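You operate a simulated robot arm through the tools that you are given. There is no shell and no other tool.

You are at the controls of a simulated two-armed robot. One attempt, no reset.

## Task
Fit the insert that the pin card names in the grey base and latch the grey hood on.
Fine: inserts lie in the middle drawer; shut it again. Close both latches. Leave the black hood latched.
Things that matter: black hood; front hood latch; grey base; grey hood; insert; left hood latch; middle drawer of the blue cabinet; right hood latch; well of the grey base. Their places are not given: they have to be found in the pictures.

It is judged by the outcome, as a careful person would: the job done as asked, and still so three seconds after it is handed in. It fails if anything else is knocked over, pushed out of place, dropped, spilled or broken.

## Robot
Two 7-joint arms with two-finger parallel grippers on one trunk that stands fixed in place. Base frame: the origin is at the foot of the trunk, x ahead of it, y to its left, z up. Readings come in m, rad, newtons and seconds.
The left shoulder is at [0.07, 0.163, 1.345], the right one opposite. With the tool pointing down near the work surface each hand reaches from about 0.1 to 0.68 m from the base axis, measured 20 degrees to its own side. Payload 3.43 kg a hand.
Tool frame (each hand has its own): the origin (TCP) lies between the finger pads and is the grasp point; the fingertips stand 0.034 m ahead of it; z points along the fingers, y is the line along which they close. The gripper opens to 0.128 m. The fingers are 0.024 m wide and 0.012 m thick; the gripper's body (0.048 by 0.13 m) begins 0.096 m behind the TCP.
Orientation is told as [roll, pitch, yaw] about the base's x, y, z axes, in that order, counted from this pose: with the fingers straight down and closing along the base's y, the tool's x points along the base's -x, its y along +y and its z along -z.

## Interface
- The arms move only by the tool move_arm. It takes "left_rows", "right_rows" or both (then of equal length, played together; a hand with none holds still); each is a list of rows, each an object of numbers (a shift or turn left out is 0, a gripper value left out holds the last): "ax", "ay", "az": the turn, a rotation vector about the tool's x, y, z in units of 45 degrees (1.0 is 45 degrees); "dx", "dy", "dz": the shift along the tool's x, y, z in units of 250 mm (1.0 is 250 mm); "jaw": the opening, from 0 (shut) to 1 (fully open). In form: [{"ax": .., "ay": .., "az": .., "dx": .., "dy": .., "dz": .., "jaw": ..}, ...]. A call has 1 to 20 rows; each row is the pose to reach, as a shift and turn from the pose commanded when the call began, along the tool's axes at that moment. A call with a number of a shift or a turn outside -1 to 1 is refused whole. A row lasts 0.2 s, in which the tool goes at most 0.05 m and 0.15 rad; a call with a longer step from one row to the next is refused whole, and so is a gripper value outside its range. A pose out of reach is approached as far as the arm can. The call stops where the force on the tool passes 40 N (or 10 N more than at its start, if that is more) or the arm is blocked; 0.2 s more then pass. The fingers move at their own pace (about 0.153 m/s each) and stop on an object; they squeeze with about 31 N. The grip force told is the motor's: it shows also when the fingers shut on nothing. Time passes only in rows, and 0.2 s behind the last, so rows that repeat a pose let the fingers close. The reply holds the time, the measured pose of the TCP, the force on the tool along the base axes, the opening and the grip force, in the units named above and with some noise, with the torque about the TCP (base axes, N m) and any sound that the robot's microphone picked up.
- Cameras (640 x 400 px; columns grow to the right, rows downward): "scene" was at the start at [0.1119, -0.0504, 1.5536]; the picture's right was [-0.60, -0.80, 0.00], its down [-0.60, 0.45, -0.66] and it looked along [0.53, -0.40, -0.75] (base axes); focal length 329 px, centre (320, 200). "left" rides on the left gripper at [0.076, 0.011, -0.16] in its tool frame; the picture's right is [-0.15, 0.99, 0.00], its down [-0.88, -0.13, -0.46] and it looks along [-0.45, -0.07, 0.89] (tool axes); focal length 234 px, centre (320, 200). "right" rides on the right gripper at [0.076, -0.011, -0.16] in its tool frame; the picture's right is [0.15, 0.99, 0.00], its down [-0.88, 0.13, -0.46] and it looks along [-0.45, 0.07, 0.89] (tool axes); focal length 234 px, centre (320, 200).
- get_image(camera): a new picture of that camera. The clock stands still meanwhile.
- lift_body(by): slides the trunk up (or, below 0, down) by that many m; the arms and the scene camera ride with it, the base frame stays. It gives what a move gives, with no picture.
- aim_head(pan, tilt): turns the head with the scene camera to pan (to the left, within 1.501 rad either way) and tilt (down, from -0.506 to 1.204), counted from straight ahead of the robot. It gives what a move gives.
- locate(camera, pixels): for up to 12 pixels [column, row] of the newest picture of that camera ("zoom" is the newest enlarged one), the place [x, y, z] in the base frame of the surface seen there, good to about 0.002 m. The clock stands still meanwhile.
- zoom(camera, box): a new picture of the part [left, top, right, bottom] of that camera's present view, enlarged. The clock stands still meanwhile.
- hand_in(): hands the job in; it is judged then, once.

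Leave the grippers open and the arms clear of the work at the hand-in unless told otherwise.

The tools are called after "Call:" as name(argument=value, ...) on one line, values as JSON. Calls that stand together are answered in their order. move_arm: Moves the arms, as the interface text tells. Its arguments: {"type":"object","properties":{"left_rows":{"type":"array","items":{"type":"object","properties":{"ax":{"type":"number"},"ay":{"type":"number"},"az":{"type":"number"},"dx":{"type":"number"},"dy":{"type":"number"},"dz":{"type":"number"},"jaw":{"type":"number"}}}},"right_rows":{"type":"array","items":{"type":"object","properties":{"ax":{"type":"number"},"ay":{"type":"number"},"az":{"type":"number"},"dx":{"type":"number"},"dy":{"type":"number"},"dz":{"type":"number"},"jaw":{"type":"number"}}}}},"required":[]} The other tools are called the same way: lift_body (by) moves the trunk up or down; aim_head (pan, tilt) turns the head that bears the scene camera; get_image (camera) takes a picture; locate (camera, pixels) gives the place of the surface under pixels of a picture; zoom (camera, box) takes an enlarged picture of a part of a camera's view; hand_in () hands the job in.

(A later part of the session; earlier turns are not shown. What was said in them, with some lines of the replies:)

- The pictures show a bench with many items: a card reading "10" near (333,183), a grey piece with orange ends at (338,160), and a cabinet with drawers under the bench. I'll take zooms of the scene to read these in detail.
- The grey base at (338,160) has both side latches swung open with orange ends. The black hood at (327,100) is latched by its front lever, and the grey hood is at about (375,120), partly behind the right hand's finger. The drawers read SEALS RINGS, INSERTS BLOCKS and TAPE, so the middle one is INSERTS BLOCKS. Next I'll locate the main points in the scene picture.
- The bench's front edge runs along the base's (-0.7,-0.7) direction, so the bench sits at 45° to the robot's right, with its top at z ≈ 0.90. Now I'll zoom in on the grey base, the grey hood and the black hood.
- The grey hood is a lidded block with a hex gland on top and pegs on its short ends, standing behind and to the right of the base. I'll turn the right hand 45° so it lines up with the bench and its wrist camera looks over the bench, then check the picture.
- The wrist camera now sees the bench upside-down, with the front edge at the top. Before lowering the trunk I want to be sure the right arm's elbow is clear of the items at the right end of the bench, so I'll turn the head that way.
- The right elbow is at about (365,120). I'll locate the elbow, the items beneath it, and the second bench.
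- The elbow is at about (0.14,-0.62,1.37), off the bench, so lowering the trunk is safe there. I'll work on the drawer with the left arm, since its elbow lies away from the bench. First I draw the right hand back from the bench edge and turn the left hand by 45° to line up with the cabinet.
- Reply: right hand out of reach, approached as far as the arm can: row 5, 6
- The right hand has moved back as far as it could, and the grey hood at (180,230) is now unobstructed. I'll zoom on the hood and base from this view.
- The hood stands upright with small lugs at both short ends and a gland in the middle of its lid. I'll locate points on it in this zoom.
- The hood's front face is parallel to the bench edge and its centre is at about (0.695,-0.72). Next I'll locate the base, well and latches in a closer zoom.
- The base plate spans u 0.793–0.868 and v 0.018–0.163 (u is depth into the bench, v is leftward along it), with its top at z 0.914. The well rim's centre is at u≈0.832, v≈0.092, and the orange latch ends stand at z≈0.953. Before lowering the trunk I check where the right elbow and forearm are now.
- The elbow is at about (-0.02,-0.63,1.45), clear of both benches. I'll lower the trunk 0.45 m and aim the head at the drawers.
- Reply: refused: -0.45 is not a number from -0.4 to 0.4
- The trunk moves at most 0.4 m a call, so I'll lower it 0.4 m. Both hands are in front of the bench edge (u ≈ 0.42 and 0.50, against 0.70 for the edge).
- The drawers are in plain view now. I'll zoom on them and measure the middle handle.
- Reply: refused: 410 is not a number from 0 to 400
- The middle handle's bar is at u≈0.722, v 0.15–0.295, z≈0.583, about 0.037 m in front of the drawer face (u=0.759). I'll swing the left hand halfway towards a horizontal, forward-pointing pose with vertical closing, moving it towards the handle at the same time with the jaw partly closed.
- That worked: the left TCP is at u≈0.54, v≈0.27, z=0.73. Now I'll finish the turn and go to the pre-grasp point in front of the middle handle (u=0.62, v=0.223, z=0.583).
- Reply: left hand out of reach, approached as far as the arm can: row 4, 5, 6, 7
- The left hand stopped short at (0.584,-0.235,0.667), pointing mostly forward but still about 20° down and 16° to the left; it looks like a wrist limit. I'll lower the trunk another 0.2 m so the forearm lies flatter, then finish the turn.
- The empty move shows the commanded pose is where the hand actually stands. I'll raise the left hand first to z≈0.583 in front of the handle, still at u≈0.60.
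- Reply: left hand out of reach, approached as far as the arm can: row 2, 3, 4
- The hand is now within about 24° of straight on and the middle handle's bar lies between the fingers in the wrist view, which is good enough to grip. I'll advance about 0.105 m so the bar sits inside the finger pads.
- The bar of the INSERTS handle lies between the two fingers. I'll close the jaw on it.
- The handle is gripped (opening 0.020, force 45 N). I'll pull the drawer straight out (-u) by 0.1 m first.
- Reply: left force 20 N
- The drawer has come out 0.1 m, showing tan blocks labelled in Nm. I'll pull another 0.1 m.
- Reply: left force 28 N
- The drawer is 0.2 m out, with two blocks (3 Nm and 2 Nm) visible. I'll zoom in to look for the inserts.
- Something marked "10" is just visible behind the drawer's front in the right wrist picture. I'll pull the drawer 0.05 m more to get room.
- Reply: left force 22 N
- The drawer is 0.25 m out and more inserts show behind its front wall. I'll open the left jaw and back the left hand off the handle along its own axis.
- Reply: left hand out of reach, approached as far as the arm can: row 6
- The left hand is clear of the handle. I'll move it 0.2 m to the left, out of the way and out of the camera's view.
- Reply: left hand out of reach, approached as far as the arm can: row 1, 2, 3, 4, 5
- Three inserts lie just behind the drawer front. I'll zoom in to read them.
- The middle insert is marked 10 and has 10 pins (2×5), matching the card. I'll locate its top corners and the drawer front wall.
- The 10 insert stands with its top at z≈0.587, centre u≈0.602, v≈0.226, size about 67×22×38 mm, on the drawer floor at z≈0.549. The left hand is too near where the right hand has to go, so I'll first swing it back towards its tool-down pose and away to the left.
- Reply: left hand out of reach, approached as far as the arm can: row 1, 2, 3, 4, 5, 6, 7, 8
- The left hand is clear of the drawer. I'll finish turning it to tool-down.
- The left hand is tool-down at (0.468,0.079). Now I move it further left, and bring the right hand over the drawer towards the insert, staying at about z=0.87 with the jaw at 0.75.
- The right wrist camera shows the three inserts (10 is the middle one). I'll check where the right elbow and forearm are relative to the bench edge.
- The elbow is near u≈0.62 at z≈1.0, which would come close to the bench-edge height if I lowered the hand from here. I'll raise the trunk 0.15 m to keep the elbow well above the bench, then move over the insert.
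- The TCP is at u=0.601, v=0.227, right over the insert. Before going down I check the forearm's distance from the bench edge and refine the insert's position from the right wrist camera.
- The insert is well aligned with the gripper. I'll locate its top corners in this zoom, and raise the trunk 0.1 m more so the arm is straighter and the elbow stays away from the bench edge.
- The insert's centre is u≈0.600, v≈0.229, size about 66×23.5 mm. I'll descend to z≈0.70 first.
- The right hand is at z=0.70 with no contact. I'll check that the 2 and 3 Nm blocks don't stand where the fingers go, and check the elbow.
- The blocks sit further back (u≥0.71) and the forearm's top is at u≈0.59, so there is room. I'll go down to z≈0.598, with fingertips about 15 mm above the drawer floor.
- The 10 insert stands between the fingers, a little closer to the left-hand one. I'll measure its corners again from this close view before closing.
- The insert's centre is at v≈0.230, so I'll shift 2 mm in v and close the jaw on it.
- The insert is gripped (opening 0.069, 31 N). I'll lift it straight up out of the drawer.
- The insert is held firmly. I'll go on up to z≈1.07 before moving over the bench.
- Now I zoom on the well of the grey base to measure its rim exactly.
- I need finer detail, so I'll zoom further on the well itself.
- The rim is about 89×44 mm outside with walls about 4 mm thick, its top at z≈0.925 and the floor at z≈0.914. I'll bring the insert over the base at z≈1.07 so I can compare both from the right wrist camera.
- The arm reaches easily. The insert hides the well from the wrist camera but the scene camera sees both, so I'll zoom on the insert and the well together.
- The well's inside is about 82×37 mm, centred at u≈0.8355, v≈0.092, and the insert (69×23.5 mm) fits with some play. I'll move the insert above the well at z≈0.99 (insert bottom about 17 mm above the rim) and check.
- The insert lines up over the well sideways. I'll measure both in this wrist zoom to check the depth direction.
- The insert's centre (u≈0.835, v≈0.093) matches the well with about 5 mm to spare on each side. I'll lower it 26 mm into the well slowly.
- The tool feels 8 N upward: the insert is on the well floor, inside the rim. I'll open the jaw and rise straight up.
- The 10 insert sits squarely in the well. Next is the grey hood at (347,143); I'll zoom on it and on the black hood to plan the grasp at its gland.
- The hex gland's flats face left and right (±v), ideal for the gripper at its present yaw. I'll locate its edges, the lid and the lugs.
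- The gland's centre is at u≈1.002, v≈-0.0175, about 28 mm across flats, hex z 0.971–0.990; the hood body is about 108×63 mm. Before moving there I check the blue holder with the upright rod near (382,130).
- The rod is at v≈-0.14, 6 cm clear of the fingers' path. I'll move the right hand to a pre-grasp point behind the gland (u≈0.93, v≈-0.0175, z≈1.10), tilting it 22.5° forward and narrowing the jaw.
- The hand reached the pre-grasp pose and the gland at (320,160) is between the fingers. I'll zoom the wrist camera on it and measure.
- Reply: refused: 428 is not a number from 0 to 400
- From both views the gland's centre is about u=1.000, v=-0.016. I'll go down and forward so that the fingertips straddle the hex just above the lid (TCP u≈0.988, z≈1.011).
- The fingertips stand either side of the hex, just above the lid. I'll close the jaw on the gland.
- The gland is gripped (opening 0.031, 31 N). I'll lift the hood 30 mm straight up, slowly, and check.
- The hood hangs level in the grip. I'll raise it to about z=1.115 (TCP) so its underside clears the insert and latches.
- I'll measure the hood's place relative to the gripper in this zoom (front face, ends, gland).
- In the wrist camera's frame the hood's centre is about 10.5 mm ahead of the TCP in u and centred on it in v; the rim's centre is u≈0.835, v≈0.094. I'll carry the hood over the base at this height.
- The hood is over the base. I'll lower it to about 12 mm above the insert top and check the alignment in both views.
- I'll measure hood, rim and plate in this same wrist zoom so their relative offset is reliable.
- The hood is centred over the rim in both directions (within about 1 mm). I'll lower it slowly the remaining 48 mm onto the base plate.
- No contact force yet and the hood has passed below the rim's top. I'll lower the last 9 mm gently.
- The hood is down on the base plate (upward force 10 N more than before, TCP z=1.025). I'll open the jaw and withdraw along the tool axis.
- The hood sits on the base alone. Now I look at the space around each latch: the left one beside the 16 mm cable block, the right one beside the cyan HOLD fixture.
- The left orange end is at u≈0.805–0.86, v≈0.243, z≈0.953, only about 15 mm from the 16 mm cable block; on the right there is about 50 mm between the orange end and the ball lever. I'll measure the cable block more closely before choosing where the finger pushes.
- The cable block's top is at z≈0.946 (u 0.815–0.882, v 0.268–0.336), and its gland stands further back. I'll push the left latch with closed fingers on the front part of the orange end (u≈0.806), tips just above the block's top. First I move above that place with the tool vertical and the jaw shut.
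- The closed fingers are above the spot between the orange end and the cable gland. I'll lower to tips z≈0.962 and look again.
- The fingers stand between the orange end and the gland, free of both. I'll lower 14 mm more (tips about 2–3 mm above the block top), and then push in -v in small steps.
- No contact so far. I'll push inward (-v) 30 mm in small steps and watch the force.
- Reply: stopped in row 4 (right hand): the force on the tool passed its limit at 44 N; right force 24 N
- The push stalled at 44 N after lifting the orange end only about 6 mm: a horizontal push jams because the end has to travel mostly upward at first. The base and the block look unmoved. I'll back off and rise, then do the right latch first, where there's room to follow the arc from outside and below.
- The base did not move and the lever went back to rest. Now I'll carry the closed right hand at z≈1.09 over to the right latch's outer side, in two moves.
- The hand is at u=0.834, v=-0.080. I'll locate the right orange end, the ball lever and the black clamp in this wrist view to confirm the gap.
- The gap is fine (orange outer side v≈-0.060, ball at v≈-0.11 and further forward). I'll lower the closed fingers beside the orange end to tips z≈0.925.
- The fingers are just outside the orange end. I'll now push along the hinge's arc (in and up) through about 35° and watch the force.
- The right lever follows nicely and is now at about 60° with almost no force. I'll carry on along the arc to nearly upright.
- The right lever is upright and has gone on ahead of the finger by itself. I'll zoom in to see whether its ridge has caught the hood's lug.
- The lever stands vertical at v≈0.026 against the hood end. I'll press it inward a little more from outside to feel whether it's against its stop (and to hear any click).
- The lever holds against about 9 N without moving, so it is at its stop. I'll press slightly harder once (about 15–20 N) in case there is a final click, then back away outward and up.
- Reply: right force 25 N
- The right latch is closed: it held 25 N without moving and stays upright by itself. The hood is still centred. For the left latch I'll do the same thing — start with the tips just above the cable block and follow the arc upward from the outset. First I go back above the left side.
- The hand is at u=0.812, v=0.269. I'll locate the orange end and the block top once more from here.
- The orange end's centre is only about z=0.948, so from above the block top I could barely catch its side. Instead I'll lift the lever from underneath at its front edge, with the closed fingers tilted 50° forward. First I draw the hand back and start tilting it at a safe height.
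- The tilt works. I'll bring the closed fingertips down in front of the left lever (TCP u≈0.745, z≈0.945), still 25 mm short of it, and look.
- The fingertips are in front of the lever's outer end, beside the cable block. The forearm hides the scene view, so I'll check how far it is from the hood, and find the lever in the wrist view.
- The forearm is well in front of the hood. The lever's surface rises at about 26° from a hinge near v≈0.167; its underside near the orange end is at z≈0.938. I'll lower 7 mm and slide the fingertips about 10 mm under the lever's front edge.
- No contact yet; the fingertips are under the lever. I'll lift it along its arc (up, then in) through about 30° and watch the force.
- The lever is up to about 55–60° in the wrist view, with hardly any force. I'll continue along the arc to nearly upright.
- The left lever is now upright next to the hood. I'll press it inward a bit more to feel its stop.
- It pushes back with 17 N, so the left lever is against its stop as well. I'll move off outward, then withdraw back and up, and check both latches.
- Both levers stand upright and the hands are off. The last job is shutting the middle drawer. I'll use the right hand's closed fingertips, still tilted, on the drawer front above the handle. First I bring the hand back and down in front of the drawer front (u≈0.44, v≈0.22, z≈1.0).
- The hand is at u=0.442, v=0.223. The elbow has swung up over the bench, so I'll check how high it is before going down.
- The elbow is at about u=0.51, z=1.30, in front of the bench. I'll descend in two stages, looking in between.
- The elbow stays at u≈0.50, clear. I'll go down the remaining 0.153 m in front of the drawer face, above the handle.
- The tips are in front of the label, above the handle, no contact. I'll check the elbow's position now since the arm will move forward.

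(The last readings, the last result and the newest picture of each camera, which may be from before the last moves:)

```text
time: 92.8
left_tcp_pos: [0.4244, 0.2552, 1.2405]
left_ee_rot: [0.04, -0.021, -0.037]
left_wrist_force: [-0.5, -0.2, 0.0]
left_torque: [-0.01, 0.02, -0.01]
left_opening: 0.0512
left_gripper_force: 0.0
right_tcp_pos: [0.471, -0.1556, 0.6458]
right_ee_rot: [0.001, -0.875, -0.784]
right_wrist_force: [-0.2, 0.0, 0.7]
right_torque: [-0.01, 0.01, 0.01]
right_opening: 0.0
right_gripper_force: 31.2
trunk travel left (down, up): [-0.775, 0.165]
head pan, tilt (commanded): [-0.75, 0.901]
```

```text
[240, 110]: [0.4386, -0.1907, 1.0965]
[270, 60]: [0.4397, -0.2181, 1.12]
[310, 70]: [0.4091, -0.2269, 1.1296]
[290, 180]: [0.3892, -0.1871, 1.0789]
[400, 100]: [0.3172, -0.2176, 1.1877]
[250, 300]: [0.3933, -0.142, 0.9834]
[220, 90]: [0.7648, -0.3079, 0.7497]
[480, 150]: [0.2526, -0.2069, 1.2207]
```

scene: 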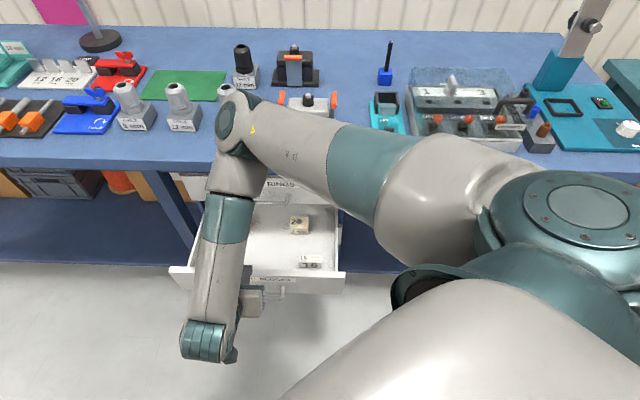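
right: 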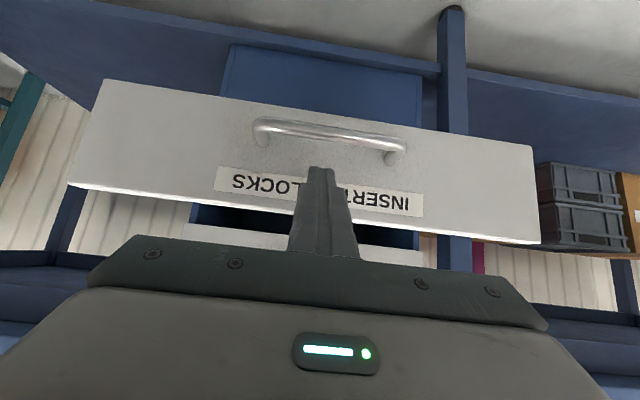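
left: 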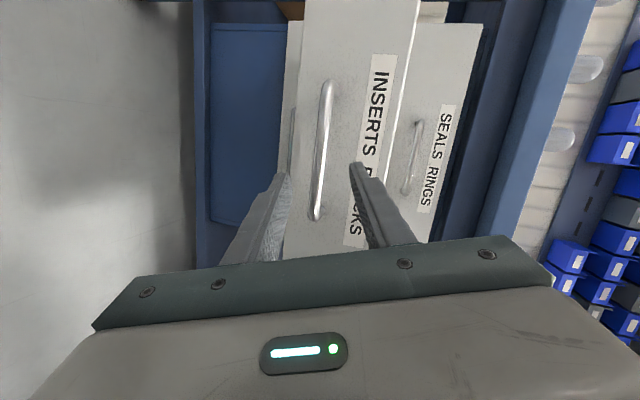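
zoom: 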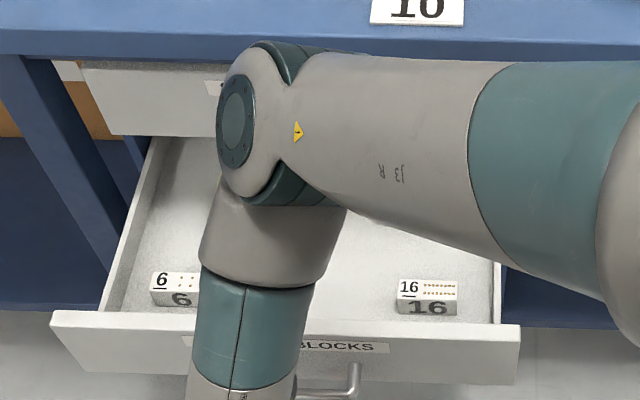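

The elbow is at u≈0.46, well clear. I'll push the drawer in, first 0.10 m at a gentle pace.

Call:
move_arm(right_rows=[{"dx": -0.032, "dz": 0.038}, {"dx": -0.064, "dz": 0.077}, {"dx": -0.096, "dz": 0.115}, {"dx": -0.129, "dz": 0.153}, {"dx": -0.161, "dz": 0.192}, {"dx": -0.193, "dz": 0.23}, {"dx": -0.225, "dz": 0.268}, {"dx": -0.257, "dz": 0.306}])

Call:
get_image(camera="right")

Call:
get_image(camera="scene")

```text
time: 94.6
left_tcp_pos: [0.4242, 0.2544, 1.2401]
left_ee_rot: [0.039, -0.021, -0.037]
left_wrist_force: [-0.6, -0.4, -0.4]
left_torque: [-0.02, -0.02, 0.02]
left_opening: 0.0513
left_gripper_force: 0.1
right_tcp_pos: [0.5413, -0.2275, 0.6474]
right_ee_rot: [0.001, -0.874, -0.782]
right_wrist_force: [0.5, -0.1, -0.5]
right_torque: [0.0, 0.04, -0.01]
right_opening: 0.0
right_gripper_force: 31.5
trunk travel left (down, up): [-0.775, 0.165]
head pan, tilt (commanded): [-0.75, 0.901]
```

```text
taken
```

right: 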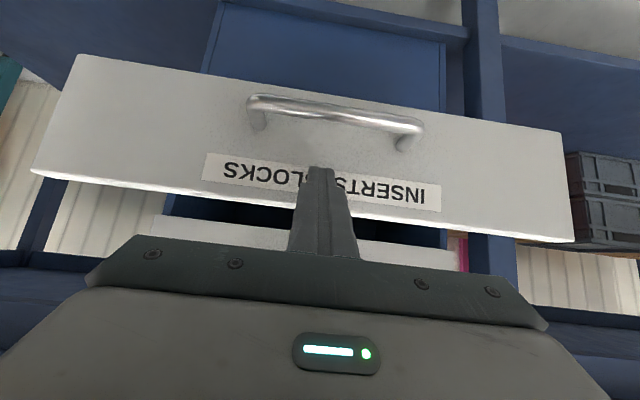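

```text
taken
```

scene: 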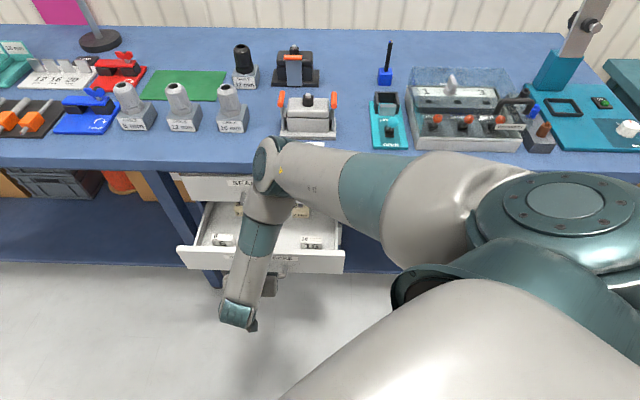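

The drawer is going in with little force. I'll push on another 0.10 m, then check the elbow against the bench edge.

Call:
move_arm(right_rows=[{"dx": -0.032, "dz": 0.038}, {"dx": -0.064, "dz": 0.077}, {"dx": -0.096, "dz": 0.115}, {"dx": -0.129, "dz": 0.153}, {"dx": -0.161, "dz": 0.192}, {"dx": -0.193, "dz": 0.23}, {"dx": -0.225, "dz": 0.268}, {"dx": -0.257, "dz": 0.306}])

Call:
get_image(camera="right")

Call:
get_image(camera="scene")

```text
time: 96.4
left_tcp_pos: [0.4242, 0.2542, 1.2401]
left_ee_rot: [0.041, -0.021, -0.035]
left_wrist_force: [-1.5, -0.4, 0.0]
left_torque: [0.03, -0.02, -0.02]
left_opening: 0.051
left_gripper_force: 0.0
right_tcp_pos: [0.6119, -0.296, 0.6472]
right_ee_rot: [-0.001, -0.874, -0.781]
right_wrist_force: [-0.6, 0.3, -0.4]
right_torque: [0.0, -0.01, 0.04]
right_opening: 0.0001
right_gripper_force: 31.1
trunk travel left (down, up): [-0.775, 0.165]
head pan, tilt (commanded): [-0.75, 0.901]
```

```text
taken
```

right: 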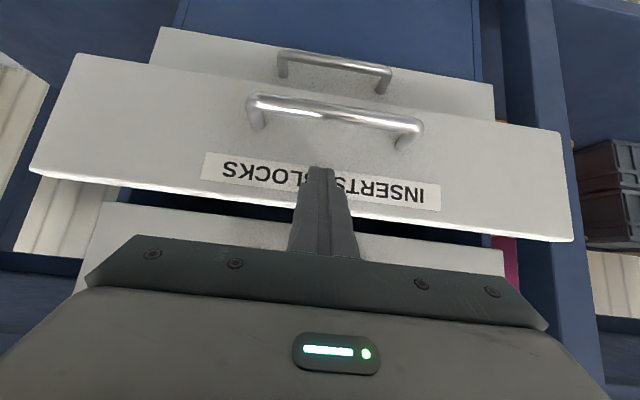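

```text
taken
```

scene: 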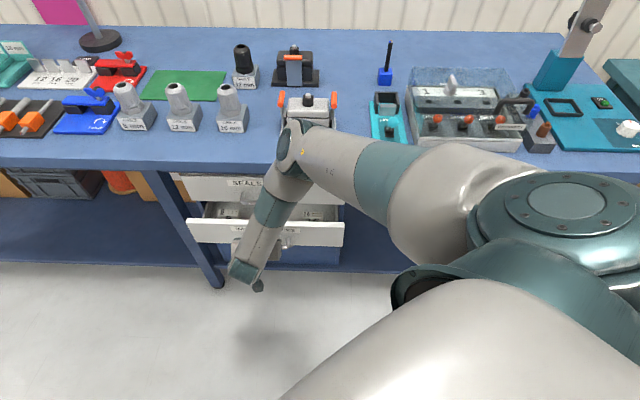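

Call:
locate(camera="scene", pixels=[[290, 130], [282, 145], [310, 140], [295, 165], [340, 150], [270, 210], [245, 260], [300, 125]])

```text
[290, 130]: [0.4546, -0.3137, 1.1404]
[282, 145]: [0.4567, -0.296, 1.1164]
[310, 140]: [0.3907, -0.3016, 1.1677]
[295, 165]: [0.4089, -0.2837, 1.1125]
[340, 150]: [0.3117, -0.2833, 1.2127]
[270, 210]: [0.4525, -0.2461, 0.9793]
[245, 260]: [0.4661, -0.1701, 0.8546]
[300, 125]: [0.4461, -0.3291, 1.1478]
```

The elbow is at u≈0.54, z≈1.12, still clear of the bench. I'll push the last 0.09 m.

Call:
move_arm(right_rows=[{"dx": -0.032, "dz": 0.038}, {"dx": -0.064, "dz": 0.077}, {"dx": -0.096, "dz": 0.115}, {"dx": -0.129, "dz": 0.153}, {"dx": -0.161, "dz": 0.192}, {"dx": -0.185, "dz": 0.22}, {"dx": -0.205, "dz": 0.244}, {"dx": -0.22, "dz": 0.262}])

Call:
get_image(camera="right")

Call:
zoom(camera="scene", box=[150, 150, 390, 300])

```text
time: 98.2
left_tcp_pos: [0.4225, 0.255, 1.2403]
left_ee_rot: [0.039, -0.023, -0.037]
left_wrist_force: [0.2, 0.1, 0.2]
left_torque: [-0.02, 0.04, -0.01]
left_opening: 0.0512
left_gripper_force: 0.0
right_tcp_pos: [0.6699, -0.354, 0.6482]
right_ee_rot: [-0.001, -0.87, -0.784]
right_wrist_force: [-12.5, 7.7, 3.9]
right_torque: [0.11, -0.01, -0.11]
right_opening: 0.0002
right_gripper_force: 30.9
trunk travel left (down, up): [-0.775, 0.165]
head pan, tilt (commanded): [-0.75, 0.901]
```

```text
taken
```

right: 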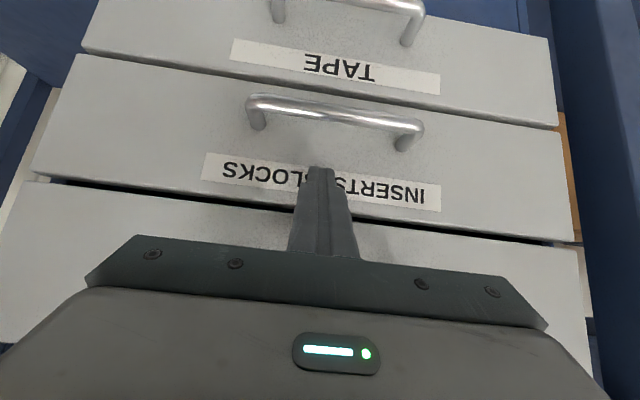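

```text
2.67 times, centred on (270, 225) of scene
```

zoom: 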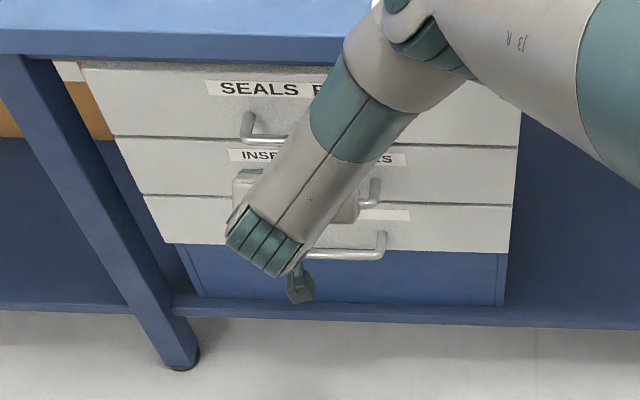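

The drawer pushes back with 15 N and looks flush. I'll compare the face positions of the three drawers.

Call:
locate(camera="right", pixels=[[120, 130], [520, 180], [120, 40], [520, 80], [100, 220], [540, 260], [480, 150], [200, 100]])

```text
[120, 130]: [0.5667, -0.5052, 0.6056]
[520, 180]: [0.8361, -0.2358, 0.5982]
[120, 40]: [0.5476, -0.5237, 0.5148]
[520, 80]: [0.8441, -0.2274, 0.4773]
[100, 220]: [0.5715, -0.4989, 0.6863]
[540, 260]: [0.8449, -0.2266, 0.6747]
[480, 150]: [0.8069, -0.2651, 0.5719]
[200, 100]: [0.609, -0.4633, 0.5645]
```

All three drawer fronts lie at u≈0.758, so the middle drawer is shut. I'll back the right hand straight away from it.

Call:
move_arm(right_rows=[{"dx": 0.05, "dz": -0.06}, {"dx": 0.14, "dz": -0.17}, {"dx": 0.24, "dz": -0.29}, {"dx": 0.34, "dz": -0.41}, {"dx": 0.44, "dz": -0.53}, {"dx": 0.52, "dz": -0.62}])

Call:
get_image(camera="right")

Call:
get_image(camera="scene")

```text
time: 99.6
left_tcp_pos: [0.4237, 0.2554, 1.2397]
left_ee_rot: [0.04, -0.022, -0.037]
left_wrist_force: [0.9, -0.2, 0.0]
left_torque: [0.0, -0.01, 0.0]
left_opening: 0.0514
left_gripper_force: 0.1
right_tcp_pos: [0.5291, -0.2136, 0.6473]
right_ee_rot: [-0.001, -0.875, -0.781]
right_wrist_force: [0.0, -0.5, 0.4]
right_torque: [0.01, 0.03, 0.04]
right_opening: 0.0001
right_gripper_force: 31.4
trunk travel left (down, up): [-0.775, 0.165]
head pan, tilt (commanded): [-0.75, 0.901]
```

```text
taken
```

right: 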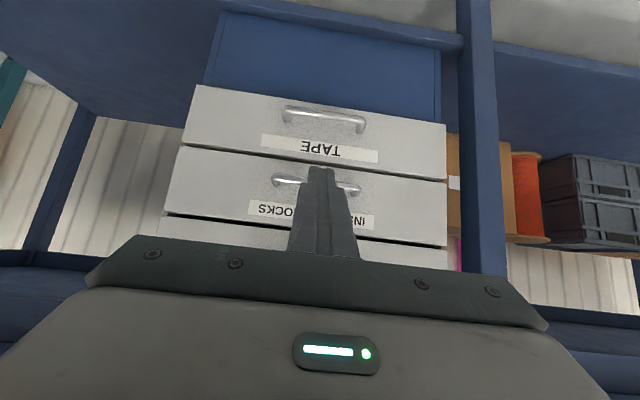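

```text
taken
```

scene: 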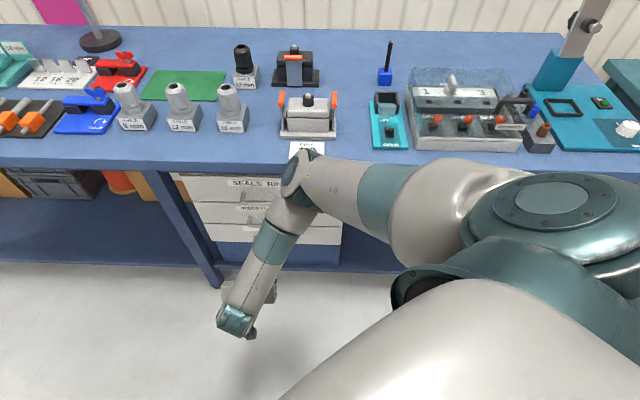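

The drawer stays shut. I'll raise the right hand in two moves.

Call:
move_arm(right_rows=[{"dx": -0.123, "dz": -0.103}, {"dx": -0.245, "dz": -0.206}, {"dx": -0.368, "dz": -0.309}, {"dx": -0.49, "dz": -0.411}, {"dx": -0.613, "dz": -0.514}])

Call:
move_arm(right_rows=[{"dx": -0.123, "dz": -0.103}, {"dx": -0.245, "dz": -0.206}, {"dx": -0.368, "dz": -0.309}, {"dx": -0.49, "dz": -0.411}, {"dx": -0.613, "dz": -0.514}])

Call:
get_image(camera="scene")

```text
time: 100.8
left_tcp_pos: [0.4229, 0.255, 1.2406]
left_ee_rot: [0.04, -0.021, -0.034]
left_wrist_force: [0.3, -0.4, 1.3]
left_torque: [-0.04, -0.01, 0.03]
left_opening: 0.0512
left_gripper_force: 0.0
right_tcp_pos: [0.5279, -0.2148, 0.8462]
right_ee_rot: [-0.003, -0.875, -0.782]
right_wrist_force: [0.2, 0.4, 0.7]
right_torque: [0.01, 0.0, -0.03]
right_opening: 0.0
right_gripper_force: 31.0
trunk travel left (down, up): [-0.775, 0.165]
head pan, tilt (commanded): [-0.75, 0.901]
```

```text
time: 102.0
left_tcp_pos: [0.4218, 0.2553, 1.2395]
left_ee_rot: [0.041, -0.023, -0.036]
left_wrist_force: [-0.9, -0.1, 1.0]
left_torque: [0.0, -0.03, -0.01]
left_opening: 0.0514
left_gripper_force: 0.0
right_tcp_pos: [0.5277, -0.2131, 1.0487]
right_ee_rot: [-0.002, -0.874, -0.781]
right_wrist_force: [0.4, 0.6, -0.3]
right_torque: [0.04, 0.0, 0.0]
right_opening: 0.0
right_gripper_force: 31.2
trunk travel left (down, up): [-0.775, 0.165]
head pan, tilt (commanded): [-0.75, 0.901]
```

```text
taken
```

scene: 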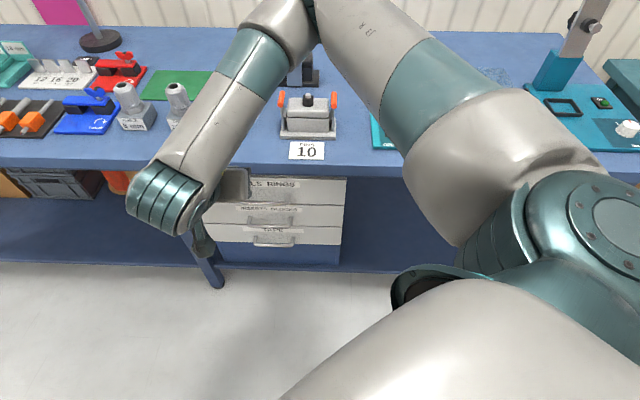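

Now I'll turn the right hand back to tool-down while moving it right and up, away from the work.

Call:
move_arm(right_rows=[{"ay": 0.1, "dx": -0.04, "dy": -0.13, "dz": -0.034}, {"ay": 0.2, "dx": -0.08, "dy": -0.26, "dz": -0.068}, {"ay": 0.3, "dx": -0.12, "dy": -0.4, "dz": -0.102}, {"ay": 0.4, "dx": -0.16, "dy": -0.53, "dz": -0.136}, {"ay": 0.5, "dx": -0.2, "dy": -0.67, "dz": -0.17}, {"ay": 0.6, "dx": -0.245, "dy": -0.8, "dz": -0.206}])

Call:
move_arm(right_rows=[{"ay": 0.13, "dy": -0.15, "jaw": 0.4}, {"ay": 0.26, "dy": -0.3, "jaw": 0.8}, {"ay": 0.39, "dy": -0.45, "jaw": 1.0}, {"ay": 0.513, "dy": -0.6, "jaw": 1.0}], left_rows=[{"jaw": 0.6}, {"jaw": 0.8}, {"jaw": 1.0}, {"jaw": 1.0}])

Call:
aim_head(pan=-0.75, tilt=0.75)

Call:
get_image(camera="scene")

```text
time: 103.4
left_tcp_pos: [0.4214, 0.2531, 1.2415]
left_ee_rot: [0.043, -0.022, -0.037]
left_wrist_force: [-0.3, -1.1, 0.3]
left_torque: [0.01, -0.02, -0.01]
left_opening: 0.0511
left_gripper_force: 0.0
right_tcp_pos: [0.4331, -0.3643, 1.1361]
right_ee_rot: [0.001, -0.4, -0.781]
right_wrist_force: [-0.1, 0.1, -0.8]
right_torque: [0.0, -0.01, 0.03]
right_opening: 0.0
right_gripper_force: 31.2
right hand out of reach, approached as far as the arm can: row 3, 4, 5, 6
trunk travel left (down, up): [-0.775, 0.165]
head pan, tilt (commanded): [-0.75, 0.901]
```

```text
time: 104.4
left_tcp_pos: [0.421, 0.2527, 1.2407]
left_ee_rot: [0.042, -0.023, -0.037]
left_wrist_force: [-0.6, -0.2, 0.9]
left_torque: [-0.01, -0.04, 0.03]
left_opening: 0.1278
left_gripper_force: 0.1
right_tcp_pos: [0.3273, -0.4716, 1.1379]
right_ee_rot: [0.002, 0.0, -0.782]
right_wrist_force: [-0.3, 0.0, -0.3]
right_torque: [0.05, -0.04, -0.02]
right_opening: 0.1281
right_gripper_force: 0.0
trunk travel left (down, up): [-0.775, 0.165]
head pan, tilt (commanded): [-0.75, 0.901]
```

```text
time: 105.1
left_tcp_pos: [0.4242, 0.2543, 1.2413]
left_ee_rot: [0.039, -0.022, -0.037]
left_wrist_force: [0.1, -0.2, -0.3]
left_torque: [0.0, 0.02, -0.01]
left_opening: 0.1281
left_gripper_force: 0.1
right_tcp_pos: [0.3278, -0.4708, 1.1359]
right_ee_rot: [0.0, -0.001, -0.784]
right_wrist_force: [0.9, 0.2, -0.3]
right_torque: [0.02, 0.02, -0.02]
right_opening: 0.1283
right_gripper_force: 0.1
trunk travel left (down, up): [-0.775, 0.165]
head pan, tilt (commanded): [-0.75, 0.75]
```

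```text
taken
```

scene: 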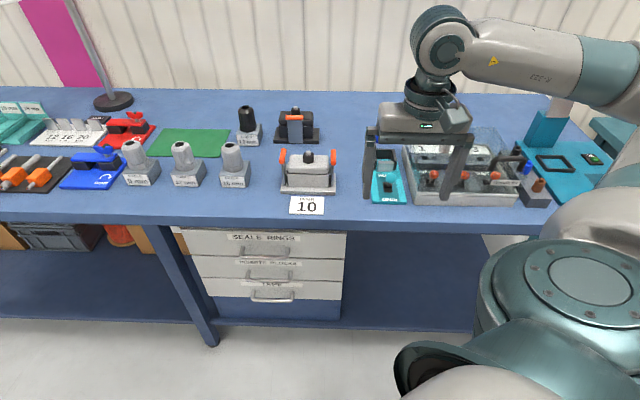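

Both hands are open and clear. I'll inspect the finished connector, the black hood and the drawers in zoom.

Call:
zoom(camera="scene", box=[268, 140, 348, 200])

Call:
zoom(camera="scene", box=[210, 90, 370, 190])

Call:
zoom(camera="scene", box=[160, 215, 370, 325])

Call:
get_image(camera="right")

```text
6.67 times, centred on (308, 170) of scene
```

zoom: 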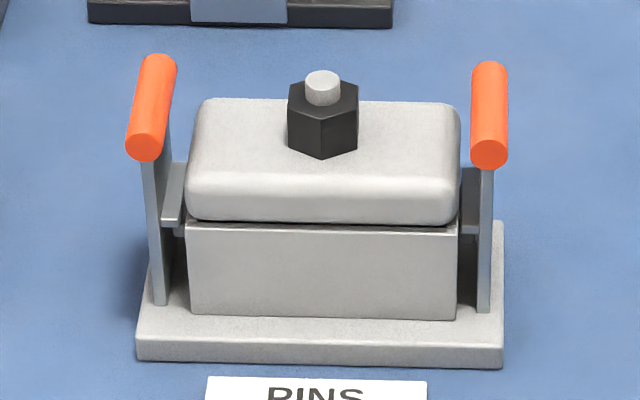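

```text
4.00 times, centred on (290, 140) of scene
```

zoom: 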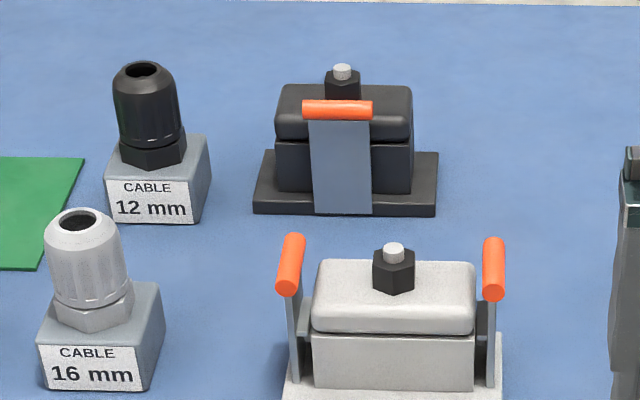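

```text
3.05 times, centred on (265, 270) of scene
```

zoom: 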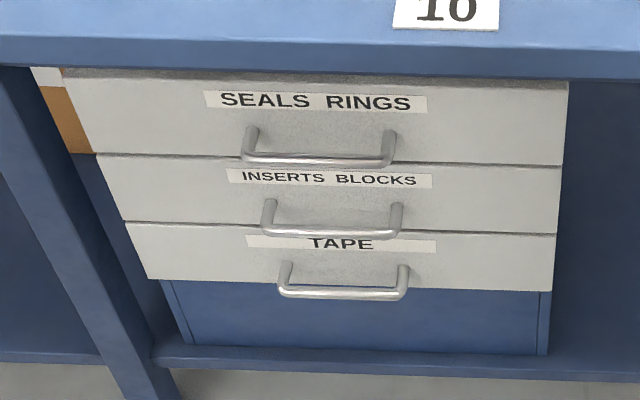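

```text
taken
```

right: 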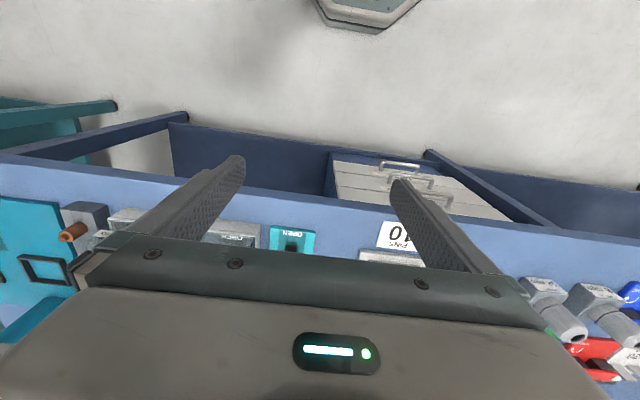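

The drawer is flush and the black hood is untouched with its front latch shut. I'll measure both levers to be sure each stands fully upright.

Call:
zoom(camera="scene", box=[268, 140, 348, 200])

Call:
locate(camera="zoom", pixels=[[152, 80], [146, 145], [150, 200], [157, 285], [163, 250], [175, 195], [180, 230], [489, 90], [489, 155], [486, 200], [485, 290], [468, 225]])

```text
6.67 times, centred on (308, 170) of scene
```

zoom: 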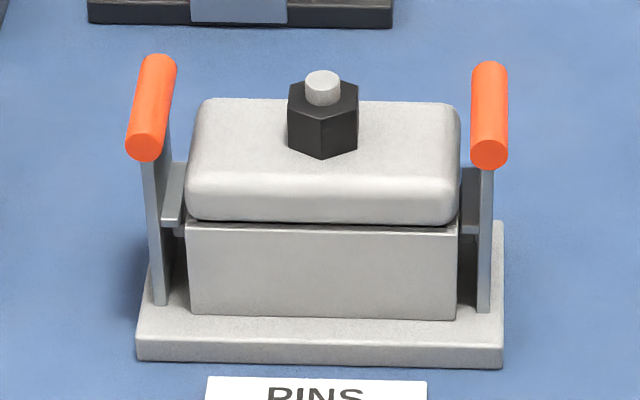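

```text
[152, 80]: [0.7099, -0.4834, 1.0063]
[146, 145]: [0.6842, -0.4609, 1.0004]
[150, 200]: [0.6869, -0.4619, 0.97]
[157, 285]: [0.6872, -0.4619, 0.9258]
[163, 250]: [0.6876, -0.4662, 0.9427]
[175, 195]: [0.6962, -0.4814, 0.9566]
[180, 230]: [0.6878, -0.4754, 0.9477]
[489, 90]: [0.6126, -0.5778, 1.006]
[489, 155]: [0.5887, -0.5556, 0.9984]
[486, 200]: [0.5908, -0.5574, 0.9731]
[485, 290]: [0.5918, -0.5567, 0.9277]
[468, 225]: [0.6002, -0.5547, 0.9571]
```

Both levers stand vertical (left v≈0.159, right v≈0.024, symmetric about the hood), with their ridges over the hood's lugs. The 10-pin insert is inside, the drawer is shut, the black hood is still latched, and both grippers are open and clear. I'm handing the job in.

Call:
hand_in()

```text
The job is handed in.
```

I fitted the 10-pin insert in the grey base, set the grey hood over it, closed both latches and shut the middle drawer. I've handed the job in; no verdict came back.

- **Insert:** The card reads PINS 10. The insert I picked is marked 10 and has ten pins, and I set it square in the well before the hood went on.
- **Latches:** Both levers stand vertical with their ridges over the hood's lugs. The right lever held about 25 N and the left about 17 N without moving. I heard no click from either one.
- **Left latch, first try:** My first push jammed at 44 N and I backed off. The base didn't move, and the 16 mm cable block beside it looked unmoved in the picture. On the second try I lifted the lever from underneath, and it closed with almost no force.
- **Drawer:** Its front is flush with the drawers above and below.
- **Black hood:** I didn't touch it, and its front latch is still closed.

Both grippers are open and the arms are clear of the work.
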